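You operate a simulated robot arm through the tools that you are given. There is no shell and no other tool. Be economical: measure what you need, move in short steps, check, and stop when the job is done.

The job below is to be done with a simulated robot arm. You get a single attempt, and the scene is never put back.

Task
Ease both wall straps down to 50 kg, buckle one first.
Fine: one press of a buckle's button at a time, the buckles in turn, none under the mark; hands clear of the strap as it slips; leave the handles alone.

Only the result counts: the job must be done as asked and must still hold three seconds after the hand-in. Knocking over, shifting, dropping, spilling or breaking anything else fails it.

Robot
A 7-joint arm with a two-finger parallel gripper, fixed in place. Base frame: the origin is at the foot of the arm, x ahead of it, y to its left, z up. Readings come in mm, rad, newtons and seconds.
With the tool pointing down near the work surface it reaches from about 340 to 760 mm from the base axis. Its first joint turns from -2.007 to 2.007 rad. Payload 3.91 kg.
The tool frame sits at the grasp point between the pads (the TCP): z along the fingers, y along the line on which they close. The tips reach 30 mm beyond it. Largest opening 110 mm; finger width 20, thickness 10; the body of the gripper, 48 by 112 mm, starts 55 mm behind the TCP.
Orientation is that of the tool frame in the base frame, as a unit quaternion [x, y, z, w]. With the fingers straight down and closing along the base's y, the tool's x points along the base's -x, its y along +y and its z along -z.

Tools
- The arm moves only by the tool apply_moves. Its argument "rows" is a list of rows, each a list of 6 numbers: the shift along the tool's x, y, z in cm, then the turn, a rotation vector about the tool's x, y, z in rad. In form: [[tx, ty, tz, wx, wy, wz], ...]. A call has 1 to 12 rows; each row is the pose to reach, as a shift and turn from the pose commanded when the call began, along the tool's axes at that moment. "claw" is the closure in counts, from 0 (fully open) to 255 (shut), set as the call begins (left out, the last holds). A row lasts 0.2 s, in which the tool goes at most 50 mm and 0.15 rad; a call with a longer step from one row to the next is refused whole, and so is a gripper value outside its range. A pose out of reach is approached as far as the arm can. The call stops where the force on the tool passes 40 N (or 10 N more than at its start, if that is more) or the arm is blocked; 0.2 s more then pass. Each finger travels about 108 mm/s and halts on what it meets, pressing with about 27 N; the grip force reading is that of the motor and also rises with nothing between the fingers. The clock runs only during rows and for 0.2 s after the last one: add rows that repeat a pose to give the fingers time. The reply holds the time, the measured pose of the TCP, the force on the tool along the base axes, the opening and the grip force, in the units named above and with some noise, with the torque about the TCP (base axes, N m) and any sound that the robot's microphone picked up.
- Cameras (640 x 400 px; columns grow to the right, rows downward): "scene" is fixed at [50.6, 648.8, 1537.9]; the picture's right is [-0.44, -0.90, 0.00], its down [-0.67, 0.33, -0.66] and it looks along [0.59, -0.29, -0.75] (base axes); focal length 284 px, centre (320, 200). "wrist" rides on the gripper at [72, 17, -103] in the tool frame; the picture's right is [-0.23, 0.97, 0.00], its down [-0.76, -0.18, -0.62] and it looks along [-0.61, -0.14, 0.78] (tool axes); focal length 222 px, centre (320, 200). There is no depth. A picture from a camera that has moved, and an enlarged one, comes with that camera's place and axes in the base frame and with its lens.
- capture(camera): a new picture of that camera. The clock stands still meanwhile.
- move_column(by): slides the trunk up (or, below 0, down) by that many mm; the arm rides with it, the base frame stays. It gives what a move gives, with no picture.
- zoom(camera, box): a new picture of the part [left, top, right, bottom] of that camera's present view, enlarged. The clock stands still meanwhile.
- close_job(): hands the job in; it is judged then, once.

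Work in short steps. Places have to be worked out from the pictures, the camera data and where the tool is seen: move nearer, look again, correct. Check each grasp and each placing, and mend what went wrong. You have 120 turns and 68 pictures in all, those below and enlarged ones among them. Open the gripper and draw the arm clear of the work before you hand the job in, unless the task says otherwise; then end with one line.

The tools are called as name(argument=value, ...) on one line, values as JSON. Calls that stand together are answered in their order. apply_moves: Moves the arm, as the interface text tells. Its arguments: {"type":"object","properties":{"rows":{"type":"array"},"claw":{"type":"number"}},"required":["rows"]} The other tools are called the same way: move_column (by) slides the trunk up or down; capture (camera) takes a picture; zoom (camera, box) takes an enlarged picture of a part of a camera's view; close_job () hands the job in.

At the start:

```text
time: 0.0
tool_pos: [323.9, 403.0, 1241.1]
ee_rot: [0.001, 1.0, 0.0, 0.0]
ft_force: [-0.3, -0.4, 0.9]
wrist_torque: [0.0, 0.01, 0.0]
grip_width: 110.1
grip_force: 0.1
trunk travel left (down, up): [-875.0, 115.0]
```

scene: 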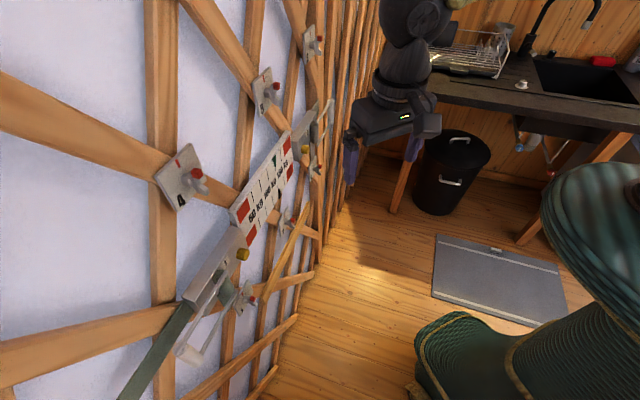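
wrist: 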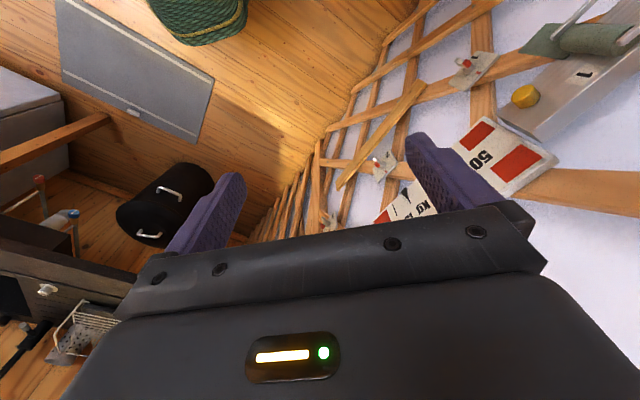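

I'll look closely at the wall fittings first to tell the buckles, gauges and buttons apart.

zoom(camera="scene", box=[170, 200, 330, 300])

zoom(camera="scene", box=[220, 90, 380, 190])

zoom(camera="wrist", box=[320, 0, 640, 200])

```text
4.00 times, centred on (250, 250) of scene
camera zoom: at [50.6, 648.8, 1537.9], right [-0.44, -0.9, 0.0], down [-0.67, 0.33, -0.66], along [0.59, -0.29, -0.75], focal length 1138 px, centre (600, 0)
```

zoom: 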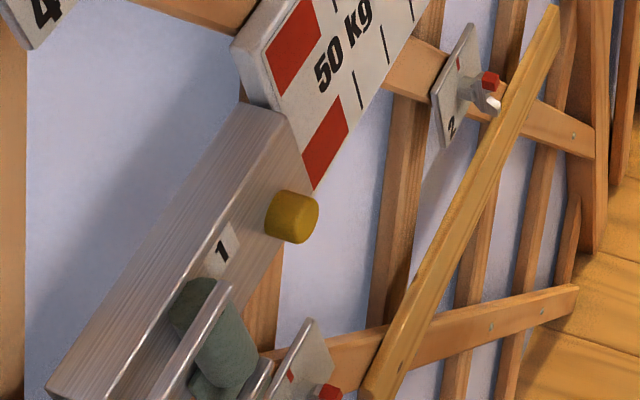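

```text
4.00 times, centred on (300, 140) of scene
camera zoom: at [50.6, 648.8, 1537.9], right [-0.44, -0.9, 0.0], down [-0.67, 0.33, -0.66], along [0.59, -0.29, -0.75], focal length 1138 px, centre (400, 440)
```

zoom: 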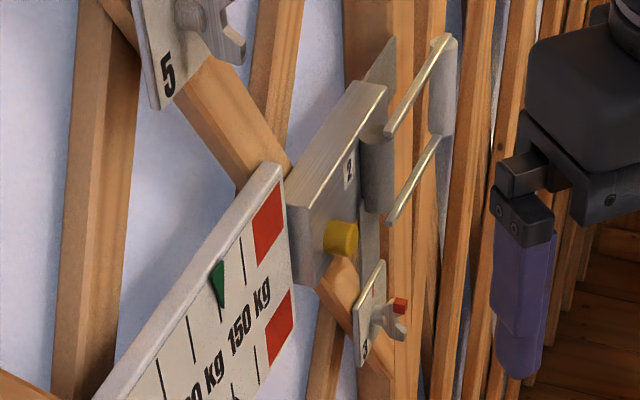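

```text
2.00 times, centred on (480, 100) of wrist
camera zoom: at [250.9, 419.4, 1345.4], right [0.23, 0.97, 0.0], down [0.76, -0.18, 0.62], along [0.61, -0.14, -0.78], focal length 444 px, centre (0, 400)
```

zoom: 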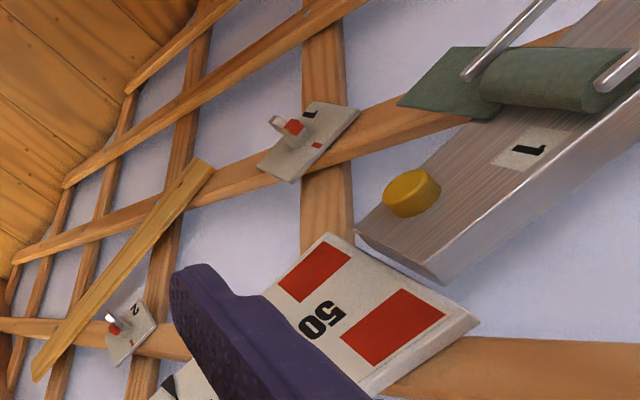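

Now the gauge board between the two buckles.

zoom(camera="scene", box=[220, 120, 310, 250])

capture(camera="scene")

```text
3.08 times, centred on (265, 185) of scene
camera zoom: at [50.6, 648.8, 1537.9], right [-0.44, -0.9, 0.0], down [-0.67, 0.33, -0.66], along [0.59, -0.29, -0.75], focal length 875 px, centre (489, 246)
```

zoom: 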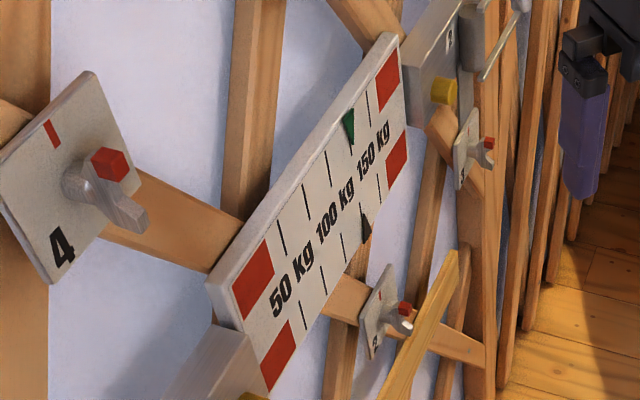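

```text
61 pictures are left
```

scene: 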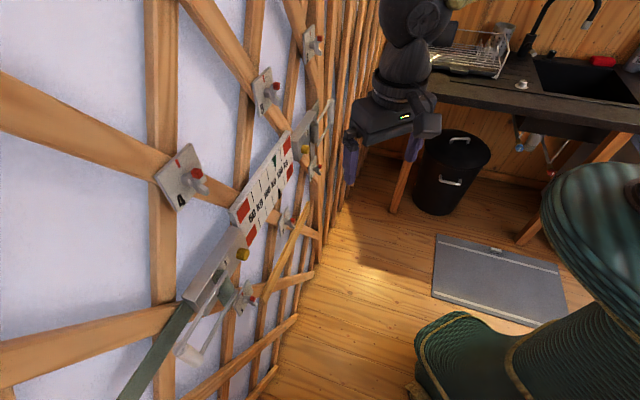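

The two strap buckles carry yellow buttons: button 1 triangulates to about (384, 658, 1040), button 2 to roughly (626, 412, 1040). So the wall faces the robot at about 45°. The gauge ticks run 50/75/100/125/150, with both pointers near 125. I'll turn the tool 45° toward the wall first and shut the fingers.

apply_moves(rows=[[0, 0, 0, 0, 0, -0.131], [0, 0, 0, 0, 0, -0.262], [0, 0, 0, 0, 0, -0.393], [0, 0, 0, 0, 0, -0.524], [0, 0, 0, 0, 0, -0.655], [0, 0, 0, 0, 0, -0.785]], claw=255)

```text
time: 1.4
tool_pos: [322.9, 402.2, 1240.9]
ee_rot: [-0.384, 0.923, 0.0, 0.0]
ft_force: [0.2, 0.3, 0.3]
wrist_torque: [0.01, -0.01, -0.02]
grip_width: 0.1
grip_force: 27.0
trunk travel left (down, up): [-875.0, 115.0]
```

Yaw is right (tool x points back toward the robot). Next I'll pitch the fingers up to horizontal, facing the wall.

apply_moves(rows=[[0, 0, 0, 0, -0.143, 0], [0, 0, 0, 0, -0.286, 0], [0, 0, 0, 0, -0.428, 0], [0, 0, 0, 0, -0.571, 0], [0, 0, 0, 0, -0.714, 0], [0, 0, 0, 0, -0.857, 0], [0, 0, 0, 0, -1.0, 0], [0, 0, 0, 0, -1.143, 0], [0, 0, 0, 0, -1.285, 0], [0, 0, 0, 0, -1.428, 0], [0, 0, 0, 0, -1.571, 0]])

capture(camera="wrist")

capture(camera="scene")

```text
time: 3.8
tool_pos: [325.0, 404.4, 1242.5]
ee_rot: [-0.271, 0.653, 0.27, 0.654]
ft_force: [-0.1, 0.1, -0.1]
wrist_torque: [0.02, 0.02, 0.01]
grip_width: 0.1
grip_force: 26.6
trunk travel left (down, up): [-875.0, 115.0]
```

```text
60 pictures are left
camera wrist: at [238.9, 342.3, 1169.9], right [-0.69, 0.69, 0.23], down [-0.32, -0.57, 0.76], along [0.65, 0.45, 0.61], focal length 222 px, centre (320, 200)
```

wrist: 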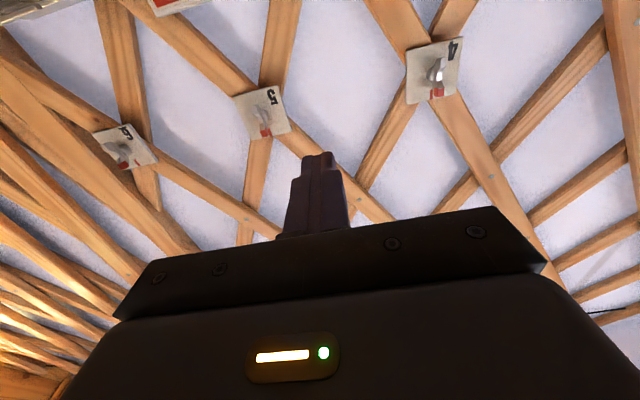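

```text
59 pictures are left
```

scene: 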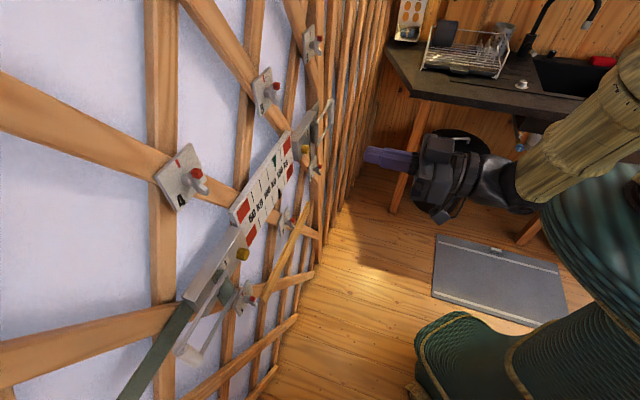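

The fingers now face the wall, with the camera underneath looking up. I'll roll a quarter turn so the gripper is narrow along the wall, clear of the handles, with the camera on its left. Then I'll lower the trunk to button height.

apply_moves(rows=[[0, 0, 0, 0, 0, 0.143], [0, 0, 0, 0, 0, 0.286], [0, 0, 0, 0, 0, 0.428], [0, 0, 0, 0, 0, 0.571], [0, 0, 0, 0, 0, 0.714], [0, 0, 0, 0, 0, 0.857], [0, 0, 0, 0, 0, 1.0], [0, 0, 0, 0, 0, 1.143], [0, 0, 0, 0, 0, 1.285], [0, 0, 0, 0, 0, 1.428], [0, 0, 0, 0, 0, 1.571]])

move_column(by=-150)

capture(camera="wrist")

capture(camera="scene")

```text
time: 6.2
tool_pos: [323.6, 403.4, 1242.2]
ee_rot: [0.271, 0.653, 0.654, 0.27]
ft_force: [0.6, -0.2, 0.0]
wrist_torque: [-0.01, 0.03, 0.02]
grip_width: 0.0
grip_force: 26.5
trunk travel left (down, up): [-875.0, 115.0]
```

```text
time: 8.0
tool_pos: [324.1, 403.3, 1092.2]
ee_rot: [0.272, 0.653, 0.653, 0.27]
ft_force: [0.0, 0.0, -0.9]
wrist_torque: [0.01, -0.02, -0.02]
grip_width: 0.0
grip_force: 27.1
trunk travel left (down, up): [-725.0, 265.0]
```

```text
58 pictures are left
camera wrist: at [199.1, 380.9, 1109.0], right [0.16, -0.16, 0.97], down [0.1, -0.98, -0.18], along [0.98, 0.12, -0.14], focal length 222 px, centre (320, 200)
```

wrist: 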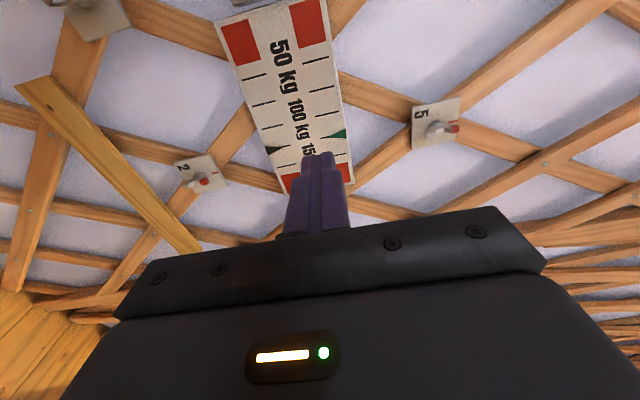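

```text
57 pictures are left
```

scene: 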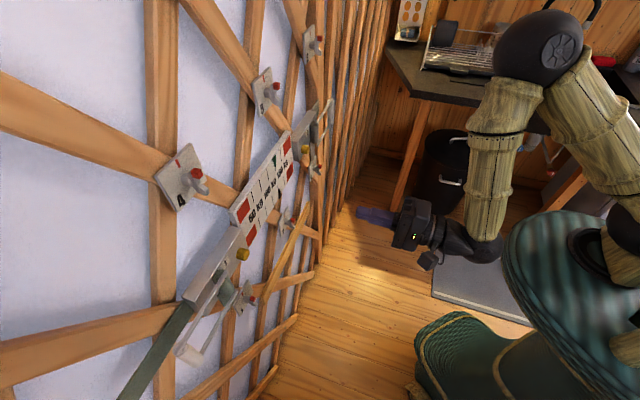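

Camera-left view works: triangulating the "50 kg" text puts the board face at radial distance ~758 mm, z ~1047. I'll move sideways in front of button 1, still well back from the wall.

apply_moves(rows=[[3.5, -1, 1, 0, 0, 0], [7, -2, 2, 0, 0, 0], [10.5, -3, 3, 0, 0, 0], [13.8, -4, 4, 0, 0, 0]])

capture(camera="wrist")

capture(camera="scene")

```text
time: 8.9
tool_pos: [253.9, 528.2, 1052.4]
ee_rot: [0.27, 0.654, 0.653, 0.27]
ft_force: [-0.2, 0.3, 0.5]
wrist_torque: [-0.01, 0.01, -0.05]
grip_width: 0.1
grip_force: 27.3
trunk travel left (down, up): [-725.0, 265.0]
```

```text
56 pictures are left
camera wrist: at [128.9, 505.7, 1069.0], right [0.16, -0.16, 0.97], down [0.1, -0.98, -0.18], along [0.98, 0.12, -0.14], focal length 222 px, centre (320, 200)
```

wrist: 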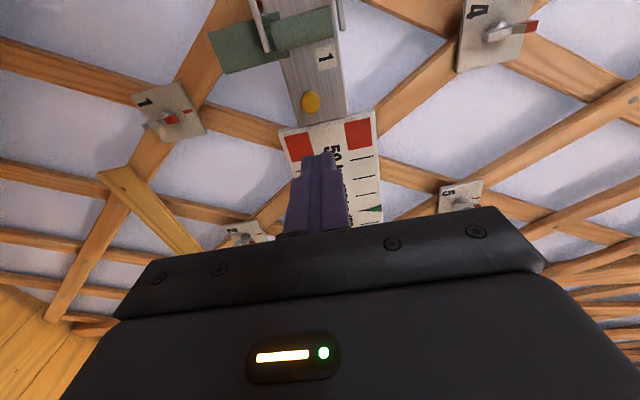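

```text
55 pictures are left
```

scene: 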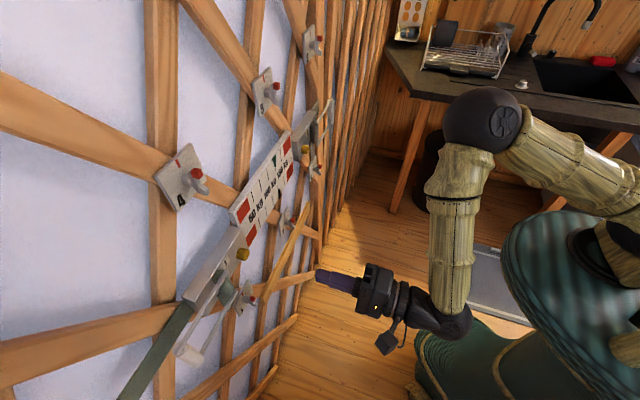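

Second fix of button 1: (383, 658.5, 1040), radial ≈736 and almost straight ahead of the tool. I'll drop 12 mm and advance until the tips are about 25 mm short of it.

apply_moves(rows=[[0.1, -1.2, 3, 0, 0, 0], [0.1, -1.2, 6, 0, 0, 0], [0.1, -1.2, 9, 0, 0, 0], [0.1, -1.2, 11, 0, 0, 0], [0.1, -1.2, 12.6, 0, 0, 0]])

capture(camera="wrist")

zoom(camera="scene", box=[170, 190, 330, 290])

```text
time: 10.2
tool_pos: [342.0, 617.4, 1037.9]
ee_rot: [0.271, 0.654, 0.653, 0.27]
ft_force: [0.1, -0.3, 0.6]
wrist_torque: [0.01, 0.01, -0.02]
grip_width: 0.0
grip_force: 27.1
trunk travel left (down, up): [-725.0, 265.0]
```

```text
54 pictures are left
camera wrist: at [217.3, 595.8, 1056.0], right [0.16, -0.16, 0.97], down [0.1, -0.98, -0.18], along [0.98, 0.12, -0.14], focal length 222 px, centre (320, 200)
```

wrist: 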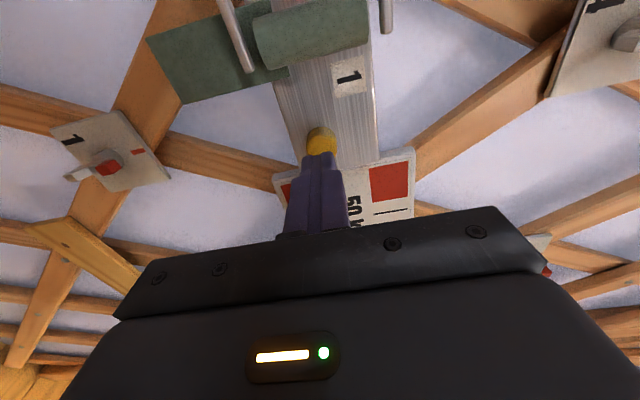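

```text
4.00 times, centred on (250, 240) of scene
camera zoom: at [50.6, 648.8, 1537.9], right [-0.44, -0.9, 0.0], down [-0.67, 0.33, -0.66], along [0.59, -0.29, -0.75], focal length 1138 px, centre (600, 40)
```

zoom: 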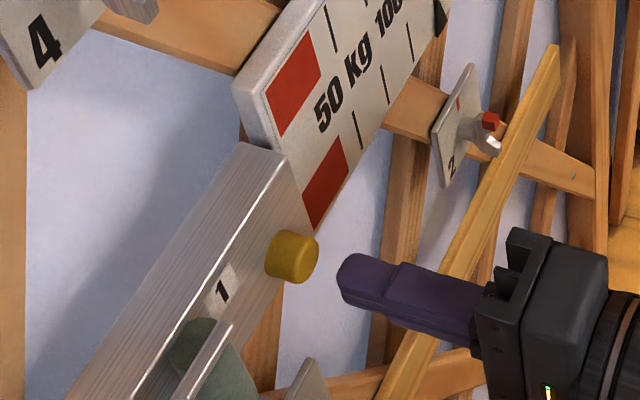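

Tips look aimed at the button, with a small gap left. I'll advance 12 mm more with a little lift and check alignment before touching.

apply_moves(rows=[[0, 0.2, 0.6, 0, 0, 0], [0, 0.2, 1.2, 0, 0, 0]])

zoom(camera="wrist", box=[240, 80, 400, 180])

zoom(camera="scene", box=[210, 225, 290, 275])

```text
time: 10.8
tool_pos: [350.9, 626.4, 1040.5]
ee_rot: [0.27, 0.653, 0.653, 0.271]
ft_force: [-0.6, 1.1, -0.2]
wrist_torque: [0.02, -0.01, 0.02]
grip_width: 0.0
grip_force: 27.3
trunk travel left (down, up): [-725.0, 265.0]
```

```text
4.00 times, centred on (320, 130) of wrist
camera zoom: at [226.8, 604.7, 1058.7], right [0.16, -0.16, 0.97], down [0.1, -0.98, -0.18], along [0.98, 0.12, -0.14], focal length 888 px, centre (320, 480)
```

zoom: 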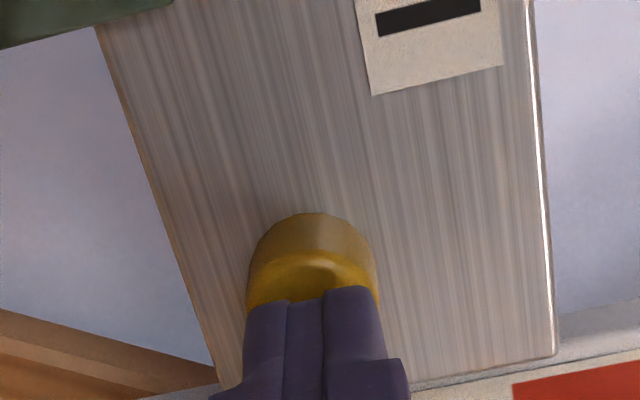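

```text
8.00 times, centred on (250, 250) of scene
camera zoom: at [50.6, 648.8, 1537.9], right [-0.44, -0.9, 0.0], down [-0.67, 0.33, -0.66], along [0.59, -0.29, -0.75], focal length 2276 px, centre (880, -200)
```

zoom: 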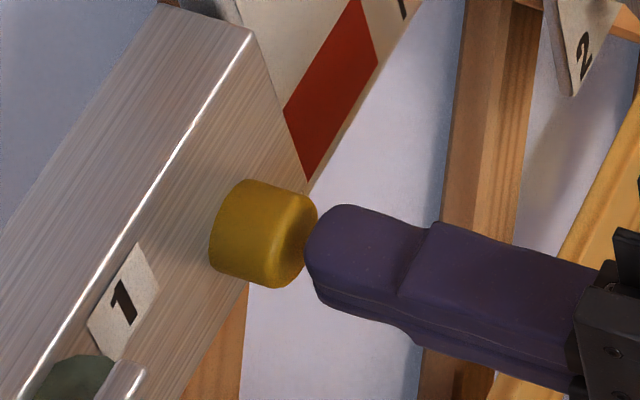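

Fingers are centred on the button and nearly touching. I'll push 4 mm gently and read force and sound.

apply_moves(rows=[[0, 0, 0.2, 0, 0, 0], [0, 0, 0.4, 0, 0, 0]])

```text
time: 11.3
tool_pos: [354.0, 629.0, 1041.2]
ee_rot: [0.271, 0.653, 0.653, 0.27]
ft_force: [0.3, -0.2, 0.3]
wrist_torque: [0.03, 0.0, 0.01]
grip_width: 0.0
grip_force: 26.9
trunk travel left (down, up): [-725.0, 265.0]
```

No contact yet; continuing another 4 mm.

apply_moves(rows=[[0, 0, 0.2, 0, 0, 0], [0, 0, 0.4, 0, 0, 0]])

```text
time: 11.9
tool_pos: [356.6, 632.8, 1042.4]
ee_rot: [0.27, 0.653, 0.654, 0.271]
ft_force: [-0.3, -1.3, -0.7]
wrist_torque: [-0.01, -0.01, 0.01]
grip_width: 0.2
grip_force: 26.6
trunk travel left (down, up): [-725.0, 265.0]
```

Perhaps first contact (about 1 N). Pushing 4 mm more.

apply_moves(rows=[[0, -0.1, 0.2, 0, 0, 0], [0, -0.1, 0.4, 0, 0, 0]])

```text
time: 12.6
tool_pos: [360.6, 635.5, 1038.7]
ee_rot: [0.27, 0.654, 0.653, 0.27]
ft_force: [-2.8, -2.5, 1.5]
wrist_torque: [0.04, -0.01, -0.01]
grip_width: 0.0
grip_force: 27.2
trunk travel left (down, up): [-725.0, 265.0]
heard: click
```

A click with about 4 N: the button went in. Backing off 25 mm at once, then reading the gauge.

apply_moves(rows=[[0, 0, -1.0, 0, 0, 0], [0, 0, -2.5, 0, 0, 0]])

zoom(camera="scene", box=[220, 130, 310, 230])

```text
time: 13.2
tool_pos: [343.9, 618.2, 1040.6]
ee_rot: [0.27, 0.653, 0.653, 0.272]
ft_force: [0.6, -0.4, -0.4]
wrist_torque: [0.01, -0.03, 0.0]
grip_width: 0.0
grip_force: 26.9
trunk travel left (down, up): [-725.0, 265.0]
```

```text
4.00 times, centred on (265, 180) of scene
camera zoom: at [50.6, 648.8, 1537.9], right [-0.44, -0.9, 0.0], down [-0.67, 0.33, -0.66], along [0.59, -0.29, -0.75], focal length 1138 px, centre (540, 280)
```

zoom: 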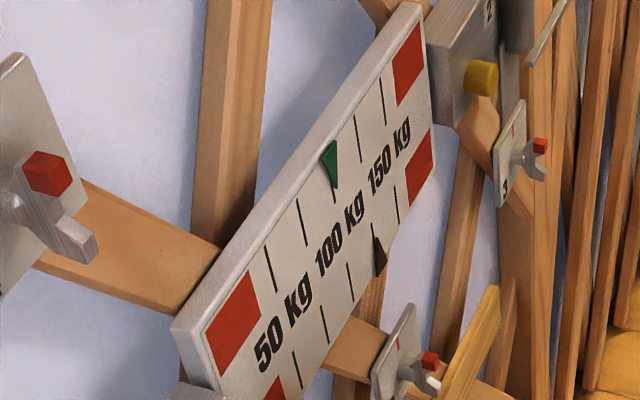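

Green pointer (strap 1) now reads 100; black is still at 125, so a press gives 25 kg. Buckle 2 is next: I'll draw back 10 cm and slide along the wall.

apply_moves(rows=[[0, 0, -4, 0, 0, 0], [0, 0, -8, 0, 0, 0], [-4, 0, -10, 0, 0, 0], [-8.5, 0, -10, 0, 0, 0], [-13, 0, -10, 0, 0, 0], [-17.5, 0, -10, 0, 0, 0], [-22, 0, -10, 0, 0, 0], [-26.5, 0, -10, 0, 0, 0], [-31, 0, -10, 0, 0, 0], [-35.3, 0, -10, 0, 0, 0]])

capture(camera="wrist")

capture(camera="scene")

```text
time: 15.3
tool_pos: [523.0, 298.3, 1040.6]
ee_rot: [0.271, 0.653, 0.654, 0.27]
ft_force: [0.1, -0.5, -0.3]
wrist_torque: [-0.01, -0.01, 0.04]
grip_width: 0.0
grip_force: 26.8
trunk travel left (down, up): [-725.0, 265.0]
```

```text
49 pictures are left
camera wrist: at [398.4, 276.3, 1057.9], right [0.16, -0.16, 0.97], down [0.1, -0.98, -0.18], along [0.98, 0.12, -0.14], focal length 222 px, centre (320, 200)
```

wrist: 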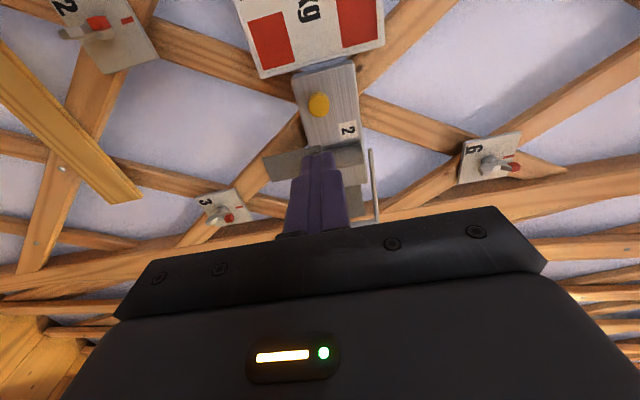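

```text
48 pictures are left
```

scene: 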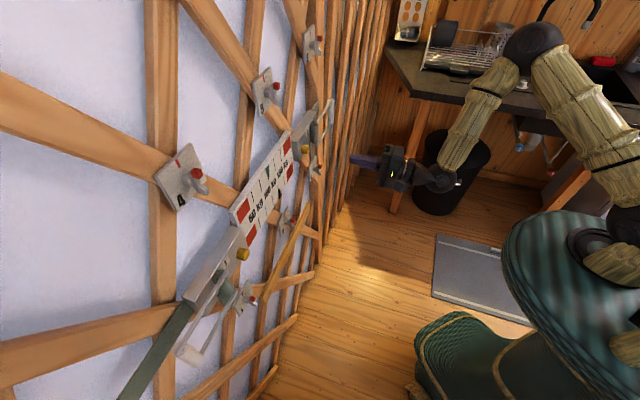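

Button 2 triangulates to (629.5, 411, 1039), radial 735.5, about 4 mm left of the tool line. I'll shift left and advance to about 10 mm short of contact.

apply_moves(rows=[[0.4, 0, 3, 0, 0, 0], [0.4, 0, 6, 0, 0, 0], [0.4, 0, 9, 0, 0, 0], [0.4, 0, 11, 0, 0, 0]])

zoom(camera="wrist", box=[220, 60, 420, 185])

zoom(camera="scene", box=[270, 125, 350, 175])

```text
time: 16.4
tool_pos: [599.0, 380.4, 1041.1]
ee_rot: [0.271, 0.654, 0.653, 0.27]
ft_force: [0.0, -0.2, 0.0]
wrist_torque: [0.04, -0.04, -0.03]
grip_width: 0.1
grip_force: 26.9
trunk travel left (down, up): [-725.0, 265.0]
```

```text
3.20 times, centred on (320, 122) of wrist
camera zoom: at [473.8, 357.8, 1059.4], right [0.16, -0.16, 0.97], down [0.1, -0.98, -0.18], along [0.98, 0.12, -0.14], focal length 711 px, centre (320, 448)
```

zoom: 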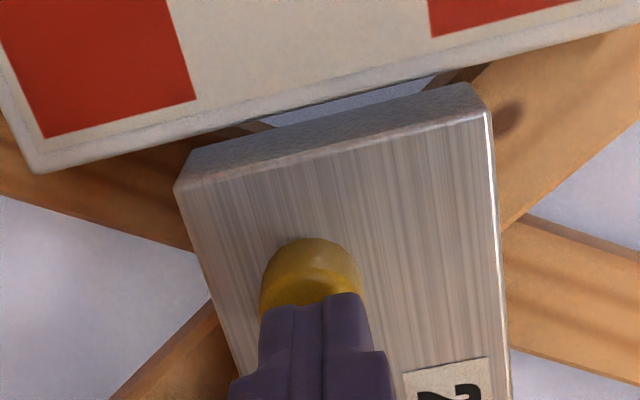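

```text
8.00 times, centred on (310, 150) of scene
camera zoom: at [50.6, 648.8, 1537.9], right [-0.44, -0.9, 0.0], down [-0.67, 0.33, -0.66], along [0.59, -0.29, -0.75], focal length 2276 px, centre (400, 600)
```

zoom: 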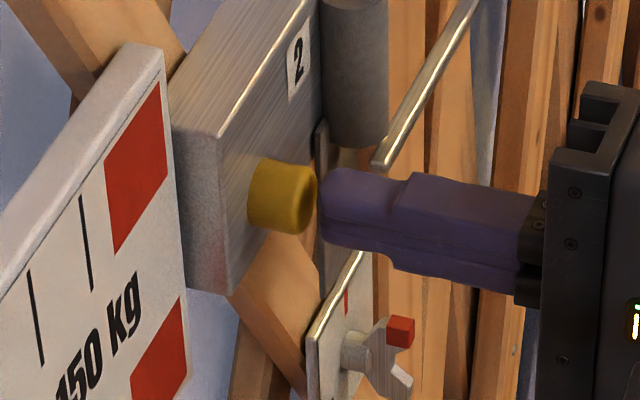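

Alignment matches what worked on button 1. Pressing: 8 mm first.

apply_moves(rows=[[0, -0.1, 0.3, 0, 0, 0], [0, -0.1, 0.6, 0, 0, 0], [0, -0.1, 0.8, 0, 0, 0]])

```text
time: 17.1
tool_pos: [602.1, 386.3, 1039.6]
ee_rot: [0.27, 0.653, 0.654, 0.271]
ft_force: [-0.7, -0.1, 0.1]
wrist_torque: [0.0, -0.02, -0.02]
grip_width: 0.2
grip_force: 27.7
trunk travel left (down, up): [-725.0, 265.0]
```

Almost at contact; 4 mm more.

apply_moves(rows=[[0, 0, 0.2, 0, 0, 0], [0, 0, 0.4, 0, 0, 0]])

```text
time: 17.8
tool_pos: [605.0, 388.5, 1040.6]
ee_rot: [0.27, 0.653, 0.653, 0.271]
ft_force: [-1.4, -2.4, 0.2]
wrist_torque: [0.01, 0.03, -0.01]
grip_width: 0.0
grip_force: 27.1
trunk travel left (down, up): [-725.0, 265.0]
```

Contact (~3 N), no click yet; 2 mm more.

apply_moves(rows=[[0, 0, 0.1, 0, 0, 0], [0, 0, 0.2, 0, 0, 0]])

```text
time: 18.4
tool_pos: [606.2, 388.5, 1039.6]
ee_rot: [0.271, 0.652, 0.654, 0.271]
ft_force: [-1.4, -1.9, 1.1]
wrist_torque: [0.03, -0.03, -0.01]
grip_width: 0.0
grip_force: 27.2
trunk travel left (down, up): [-725.0, 265.0]
```

Still no click; 2 mm more.

apply_moves(rows=[[0, 0, 0.1, 0, 0, 0], [0, 0, 0.2, 0, 0, 0]])

```text
time: 18.9
tool_pos: [607.0, 389.7, 1039.3]
ee_rot: [0.271, 0.653, 0.654, 0.27]
ft_force: [-1.8, -2.2, 0.0]
wrist_torque: [-0.02, -0.01, -0.01]
grip_width: 0.1
grip_force: 26.7
trunk travel left (down, up): [-725.0, 265.0]
heard: click
```

Click. Backing straight off 3 cm and reading the gauge.

apply_moves(rows=[[0, 0, -1.5, 0, 0, 0], [0, 0, -3, 0, 0, 0]])

zoom(camera="scene", box=[220, 130, 310, 230])

```text
time: 19.6
tool_pos: [584.7, 368.0, 1040.7]
ee_rot: [0.271, 0.653, 0.653, 0.271]
ft_force: [0.3, 0.4, -0.1]
wrist_torque: [0.04, -0.02, -0.01]
grip_width: 0.1
grip_force: 27.1
trunk travel left (down, up): [-725.0, 265.0]
```

```text
4.00 times, centred on (265, 180) of scene
camera zoom: at [50.6, 648.8, 1537.9], right [-0.44, -0.9, 0.0], down [-0.67, 0.33, -0.66], along [0.59, -0.29, -0.75], focal length 1138 px, centre (540, 280)
```

zoom: 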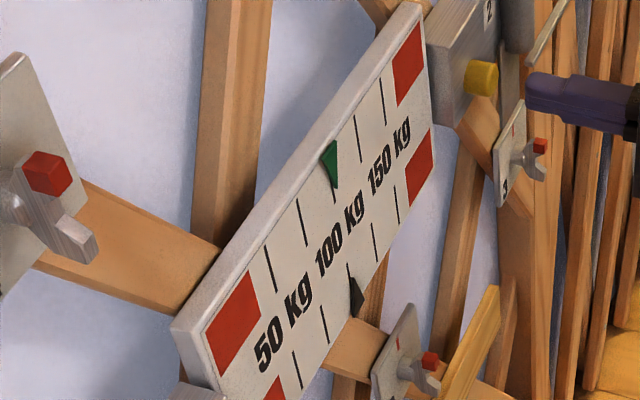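

Both now read 100. Returning to button 1 by the same clear path, stopping about 12 mm short.

apply_moves(rows=[[0, 0, -4.5, 0, 0, 0], [2, 0, -8.5, 0, 0, 0], [6.7, 0, -9, 0, 0, 0], [11.4, 0, -9, 0, 0, 0], [16.1, 0, -9, 0, 0, 0], [20.8, 0, -9, 0, 0, 0], [25.5, 0, -9, 0, 0, 0], [30.2, 0, -9, 0, 0, 0], [34.8, 0, -8, 0, 0, 0], [34.8, 0, -4, 0, 0, 0], [34.8, 0, 0, 0, 0, 0], [34.8, 0, 1.5, 0, 0, 0]])

zoom(camera="wrist", box=[240, 80, 400, 180])

```text
time: 22.1
tool_pos: [349.7, 625.4, 1040.1]
ee_rot: [0.27, 0.653, 0.653, 0.271]
ft_force: [0.2, 0.3, -0.9]
wrist_torque: [0.0, 0.02, -0.01]
grip_width: 0.1
grip_force: 26.7
trunk travel left (down, up): [-725.0, 265.0]
```

```text
4.00 times, centred on (320, 130) of wrist
camera zoom: at [225.2, 603.6, 1057.0], right [0.16, -0.16, 0.97], down [0.1, -0.98, -0.18], along [0.98, 0.12, -0.14], focal length 888 px, centre (320, 480)
```

zoom: 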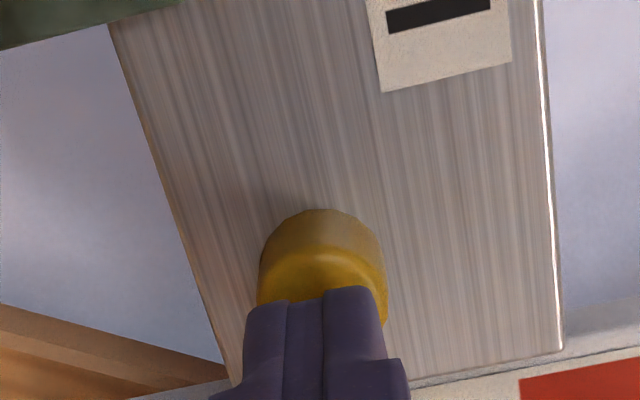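

Well placed (radial ≈689.5). Advancing 10 mm.

apply_moves(rows=[[0, 0.1, 0.4, 0, 0, 0], [0, 0.1, 0.8, 0, 0, 0], [0, 0.1, 1.0, 0, 0, 0]])

```text
time: 22.9
tool_pos: [356.3, 633.8, 1040.6]
ee_rot: [0.271, 0.653, 0.653, 0.271]
ft_force: [-0.8, -0.2, 0.7]
wrist_torque: [-0.02, -0.02, 0.0]
grip_width: 0.0
grip_force: 26.4
trunk travel left (down, up): [-725.0, 265.0]
```

At the button; 3 mm more.

apply_moves(rows=[[0, 0, 0.15, 0, 0, 0], [0, 0, 0.3, 0, 0, 0]])

```text
time: 23.6
tool_pos: [358.3, 635.0, 1041.1]
ee_rot: [0.27, 0.653, 0.653, 0.271]
ft_force: [-1.2, -1.1, -1.1]
wrist_torque: [-0.04, -0.03, -0.05]
grip_width: 0.1
grip_force: 27.1
trunk travel left (down, up): [-725.0, 265.0]
```

In contact, no click yet; 2 mm more.

apply_moves(rows=[[0, 0, 0.1, 0, 0, 0], [0, 0, 0.2, 0, 0, 0]])

```text
time: 24.1
tool_pos: [360.0, 635.8, 1042.0]
ee_rot: [0.271, 0.653, 0.653, 0.271]
ft_force: [-2.4, -1.9, 0.9]
wrist_torque: [0.01, -0.01, 0.02]
grip_width: 0.0
grip_force: 26.5
trunk travel left (down, up): [-725.0, 265.0]
heard: click
```

Click. Backing off 3 cm and checking the gauge.

apply_moves(rows=[[0, 0, -1.5, 0, 0, 0], [0, 0, -3, 0, 0, 0]])

zoom(camera="scene", box=[220, 130, 310, 230])

```text
time: 24.8
tool_pos: [341.3, 615.9, 1041.5]
ee_rot: [0.27, 0.654, 0.653, 0.27]
ft_force: [-0.3, 0.4, 0.2]
wrist_torque: [0.0, -0.04, 0.0]
grip_width: 0.0
grip_force: 26.4
trunk travel left (down, up): [-725.0, 265.0]
```

```text
4.00 times, centred on (265, 180) of scene
camera zoom: at [50.6, 648.8, 1537.9], right [-0.44, -0.9, 0.0], down [-0.67, 0.33, -0.66], along [0.59, -0.29, -0.75], focal length 1138 px, centre (540, 280)
```

zoom: 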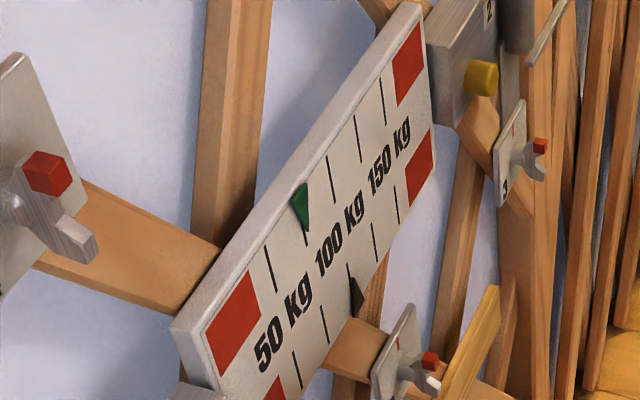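

Strap 1 at 75. Now over to buckle 2.

apply_moves(rows=[[0, 0, -4.5, 0, 0, 0], [-2, 0, -8.5, 0, 0, 0], [-6.7, 0, -9, 0, 0, 0], [-11.4, 0, -9, 0, 0, 0], [-16.1, 0, -9, 0, 0, 0], [-20.8, 0, -9, 0, 0, 0], [-25.5, 0, -9, 0, 0, 0], [-30.2, 0, -9, 0, 0, 0], [-34.8, 0, -8, 0, 0, 0], [-34.8, 0, -4, 0, 0, 0], [-34.8, 0, 0, 0, 0, 0], [-34.8, 0, 1.5, 0, 0, 0]])

zoom(camera="wrist", box=[240, 80, 400, 180])

```text
time: 27.4
tool_pos: [596.3, 379.8, 1039.9]
ee_rot: [0.271, 0.653, 0.653, 0.271]
ft_force: [-0.4, -0.5, 0.1]
wrist_torque: [-0.01, -0.01, -0.02]
grip_width: 0.0
grip_force: 27.4
trunk travel left (down, up): [-725.0, 265.0]
```

```text
4.00 times, centred on (320, 130) of wrist
camera zoom: at [472.1, 356.9, 1057.7], right [0.16, -0.16, 0.97], down [0.1, -0.98, -0.18], along [0.98, 0.12, -0.14], focal length 888 px, centre (320, 480)
```

zoom: 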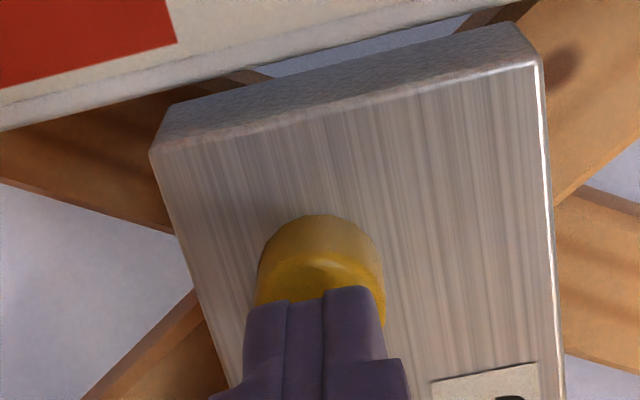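

Good alignment, radial ≈690. Advancing 12 mm.

apply_moves(rows=[[0, 0, 0.4, 0, 0, 0], [0, 0, 0.8, 0, 0, 0], [0, 0, 1.2, 0, 0, 0]])

```text
time: 28.1
tool_pos: [604.9, 386.0, 1039.6]
ee_rot: [0.27, 0.653, 0.654, 0.271]
ft_force: [-1.0, -2.5, 1.1]
wrist_torque: [0.03, -0.03, 0.0]
grip_width: 0.0
grip_force: 27.6
trunk travel left (down, up): [-725.0, 265.0]
```

In contact; 3 mm more.

apply_moves(rows=[[0, 0, 0.15, 0, 0, 0], [0, 0, 0.3, 0, 0, 0]])

```text
time: 28.8
tool_pos: [607.5, 388.5, 1039.3]
ee_rot: [0.271, 0.653, 0.653, 0.271]
ft_force: [-4.1, -2.1, -0.1]
wrist_torque: [0.03, 0.02, 0.01]
grip_width: 0.0
grip_force: 26.7
trunk travel left (down, up): [-725.0, 265.0]
heard: click
```

Click. Backing off and checking the gauge.

apply_moves(rows=[[0, 0, -1.5, 0, 0, 0], [0, 0, -3, 0, 0, 0]])

zoom(camera="scene", box=[220, 130, 310, 230])

```text
time: 29.4
tool_pos: [585.3, 368.4, 1039.4]
ee_rot: [0.271, 0.653, 0.653, 0.271]
ft_force: [-0.4, 0.5, -0.5]
wrist_torque: [0.02, 0.0, 0.04]
grip_width: 0.2
grip_force: 26.7
trunk travel left (down, up): [-725.0, 265.0]
```

```text
4.00 times, centred on (265, 180) of scene
camera zoom: at [50.6, 648.8, 1537.9], right [-0.44, -0.9, 0.0], down [-0.67, 0.33, -0.66], along [0.59, -0.29, -0.75], focal length 1138 px, centre (540, 280)
```

zoom: 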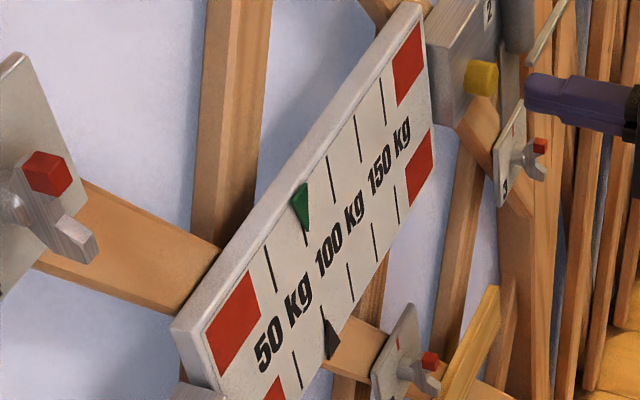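

Both at 75. One last round: back to button 1.

apply_moves(rows=[[0, 0, -4.5, 0, 0, 0], [2, 0, -8.5, 0, 0, 0], [6.7, 0, -9, 0, 0, 0], [11.4, 0, -9, 0, 0, 0], [16.1, 0, -9, 0, 0, 0], [20.8, 0, -9, 0, 0, 0], [25.5, 0, -9, 0, 0, 0], [30.2, 0, -9, 0, 0, 0], [34.8, 0.1, -8, 0, 0, 0], [34.8, 0.1, -4, 0, 0, 0], [34.8, 0.1, 0, 0, 0, 0], [34.8, 0.1, 1.5, 0, 0, 0]])

zoom(camera="wrist", box=[240, 80, 400, 180])

```text
time: 31.9
tool_pos: [350.7, 628.5, 1043.2]
ee_rot: [0.27, 0.654, 0.653, 0.271]
ft_force: [0.3, 0.0, 0.0]
wrist_torque: [0.0, -0.01, 0.01]
grip_width: 0.1
grip_force: 26.9
trunk travel left (down, up): [-725.0, 265.0]
```

```text
4.00 times, centred on (320, 130) of wrist
camera zoom: at [224.8, 605.6, 1060.1], right [0.16, -0.16, 0.97], down [0.1, -0.98, -0.18], along [0.98, 0.12, -0.14], focal length 888 px, centre (320, 480)
```

zoom: 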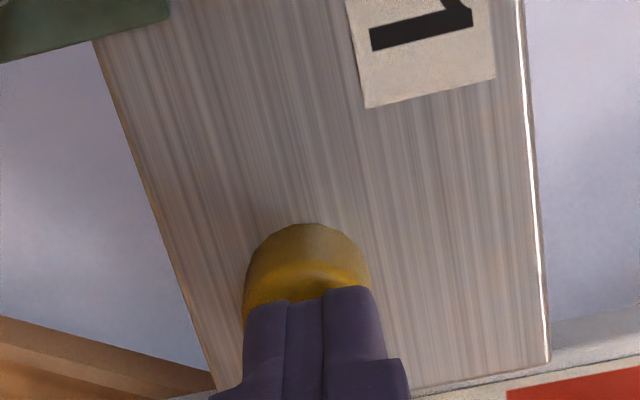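

Slightly high (by 2 mm) and left; correcting while advancing 10 mm.

apply_moves(rows=[[-0.2, -0.2, 0.3, 0, 0, 0], [-0.2, -0.2, 0.6, 0, 0, 0], [-0.2, -0.2, 0.9, 0, 0, 0]])

```text
time: 32.8
tool_pos: [357.5, 631.0, 1039.8]
ee_rot: [0.27, 0.654, 0.653, 0.27]
ft_force: [-0.4, -0.8, 0.1]
wrist_torque: [0.02, 0.01, 0.04]
grip_width: 0.0
grip_force: 26.8
trunk travel left (down, up): [-725.0, 265.0]
```

At the button; 4 mm more.

apply_moves(rows=[[0, 0, 0.2, 0, 0, 0], [0, 0, 0.4, 0, 0, 0]])

```text
time: 33.4
tool_pos: [360.3, 633.9, 1038.6]
ee_rot: [0.27, 0.653, 0.653, 0.271]
ft_force: [-1.9, -1.4, -1.1]
wrist_torque: [-0.04, 0.03, -0.02]
grip_width: 0.0
grip_force: 27.3
trunk travel left (down, up): [-725.0, 265.0]
heard: click
```

Click. Backing off and checking.

apply_moves(rows=[[0, 0, -1.5, 0, 0, 0], [0, 0, -3, 0, 0, 0]])

zoom(camera="scene", box=[220, 130, 310, 230])

```text
time: 34.0
tool_pos: [337.9, 612.1, 1040.8]
ee_rot: [0.27, 0.653, 0.654, 0.271]
ft_force: [0.0, 0.8, -0.1]
wrist_torque: [-0.01, -0.01, -0.02]
grip_width: 0.0
grip_force: 27.1
trunk travel left (down, up): [-725.0, 265.0]
```

```text
4.00 times, centred on (265, 180) of scene
camera zoom: at [50.6, 648.8, 1537.9], right [-0.44, -0.9, 0.0], down [-0.67, 0.33, -0.66], along [0.59, -0.29, -0.75], focal length 1138 px, centre (540, 280)
```

zoom: 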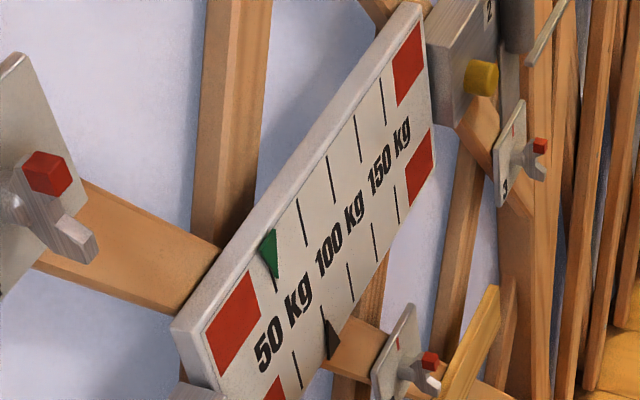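

Strap 1 is at 50. Last press: buckle 2.

apply_moves(rows=[[0, 0, -4.5, 0, 0, 0], [-2, 0, -8.5, 0, 0, 0], [-6.7, 0, -9, 0, 0, 0], [-11.4, 0, -9, 0, 0, 0], [-16.1, 0, -9, 0, 0, 0], [-20.8, 0, -9, 0, 0, 0], [-25.5, 0, -9, 0, 0, 0], [-30.2, 0, -9, 0, 0, 0], [-34.8, 0, -8, 0, 0, 0], [-34.8, 0, -4, 0, 0, 0], [-34.8, 0, 0, 0, 0, 0], [-34.8, 0, 1.6, 0, 0, 0]])

zoom(camera="wrist", box=[240, 80, 400, 180])

```text
time: 36.5
tool_pos: [597.4, 378.6, 1039.0]
ee_rot: [0.27, 0.653, 0.653, 0.271]
ft_force: [-0.6, 0.4, 0.4]
wrist_torque: [-0.01, -0.01, 0.02]
grip_width: 0.2
grip_force: 27.2
trunk travel left (down, up): [-725.0, 265.0]
```

```text
4.00 times, centred on (320, 130) of wrist
camera zoom: at [472.3, 356.7, 1056.9], right [0.16, -0.16, 0.97], down [0.1, -0.98, -0.18], along [0.98, 0.12, -0.14], focal length 888 px, centre (320, 480)
```

zoom: 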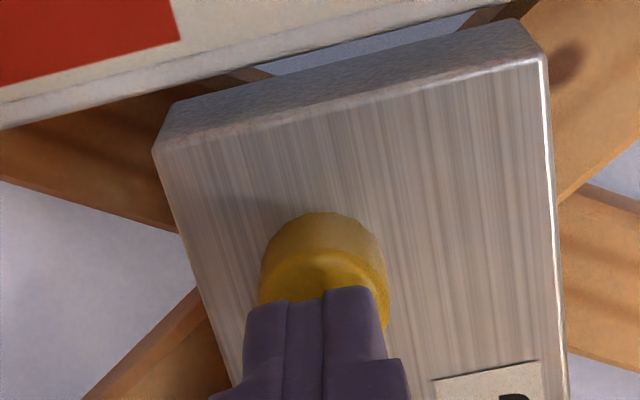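

Aligned; advancing 12 mm.

apply_moves(rows=[[0, 0.1, 0.4, 0, 0, 0], [0, 0.1, 0.8, 0, 0, 0], [0, 0.1, 1.2, 0, 0, 0]])

```text
time: 37.4
tool_pos: [606.7, 386.6, 1039.9]
ee_rot: [0.27, 0.653, 0.653, 0.271]
ft_force: [-2.3, -2.1, -0.1]
wrist_torque: [0.04, 0.0, 0.01]
grip_width: 0.0
grip_force: 27.3
trunk travel left (down, up): [-725.0, 265.0]
```

In contact, no click yet; 3 mm more.

apply_moves(rows=[[0, 0, 0.15, 0, 0, 0], [0, 0, 0.3, 0, 0, 0]])

```text
time: 38.0
tool_pos: [608.6, 388.1, 1039.7]
ee_rot: [0.271, 0.653, 0.653, 0.27]
ft_force: [-3.6, -0.5, 0.4]
wrist_torque: [-0.04, 0.01, 0.03]
grip_width: 0.0
grip_force: 27.1
trunk travel left (down, up): [-725.0, 265.0]
heard: click
```

Click. Withdrawing well clear, opening the gripper, and checking the gauge.

apply_moves(rows=[[0, 0, -2, 0, 0, 0], [0, 0, -6, 0, 0, 0], [0, 0, -10, 0, 0, 0], [0, 0, -14, 0, 0, 0], [0, 0, -18, 0, 0, 0]])

apply_moves(rows=[[0, 0, -1, 0, 0, 0], [0, 0, -2, 0, 0, 0], [0, 0, -2, 0, 0, 0], [0, 0, -2, 0, 0, 0]], claw=0)

zoom(camera="scene", box=[220, 130, 310, 230])

capture(camera="scene")

```text
time: 39.1
tool_pos: [479.4, 258.4, 1038.2]
ee_rot: [0.27, 0.653, 0.653, 0.271]
ft_force: [-0.3, 0.2, -0.2]
wrist_torque: [0.0, -0.03, 0.01]
grip_width: 0.0
grip_force: 26.7
trunk travel left (down, up): [-725.0, 265.0]
```

```text
time: 40.1
tool_pos: [466.2, 245.9, 1041.0]
ee_rot: [0.27, 0.653, 0.654, 0.27]
ft_force: [-0.1, -0.3, 0.9]
wrist_torque: [-0.02, 0.01, -0.02]
grip_width: 110.1
grip_force: 0.0
trunk travel left (down, up): [-725.0, 265.0]
```

```text
4.00 times, centred on (265, 180) of scene
camera zoom: at [50.6, 648.8, 1537.9], right [-0.44, -0.9, 0.0], down [-0.67, 0.33, -0.66], along [0.59, -0.29, -0.75], focal length 1138 px, centre (540, 280)
```

zoom: 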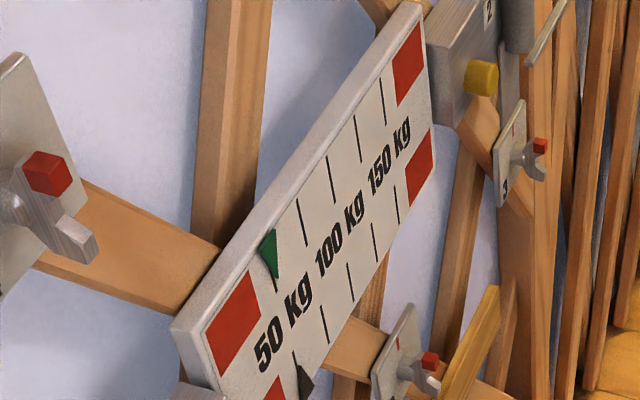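

```text
36 pictures are left
```

scene: 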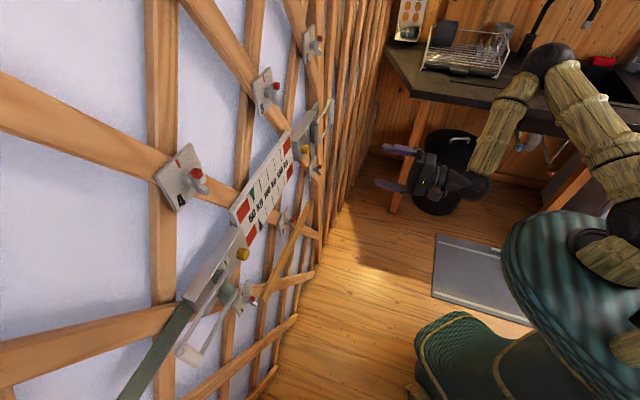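

Both pointers are at the 50 tick, and nothing else has moved. The arm is clear and the gripper is open, so I'm handing in.

close_job()

```text
The job is handed in.
```

Both straps now read 50 kg: each went from 125 in three single presses, taken in turn starting with buckle one, with neither below the mark and the handles untouched.
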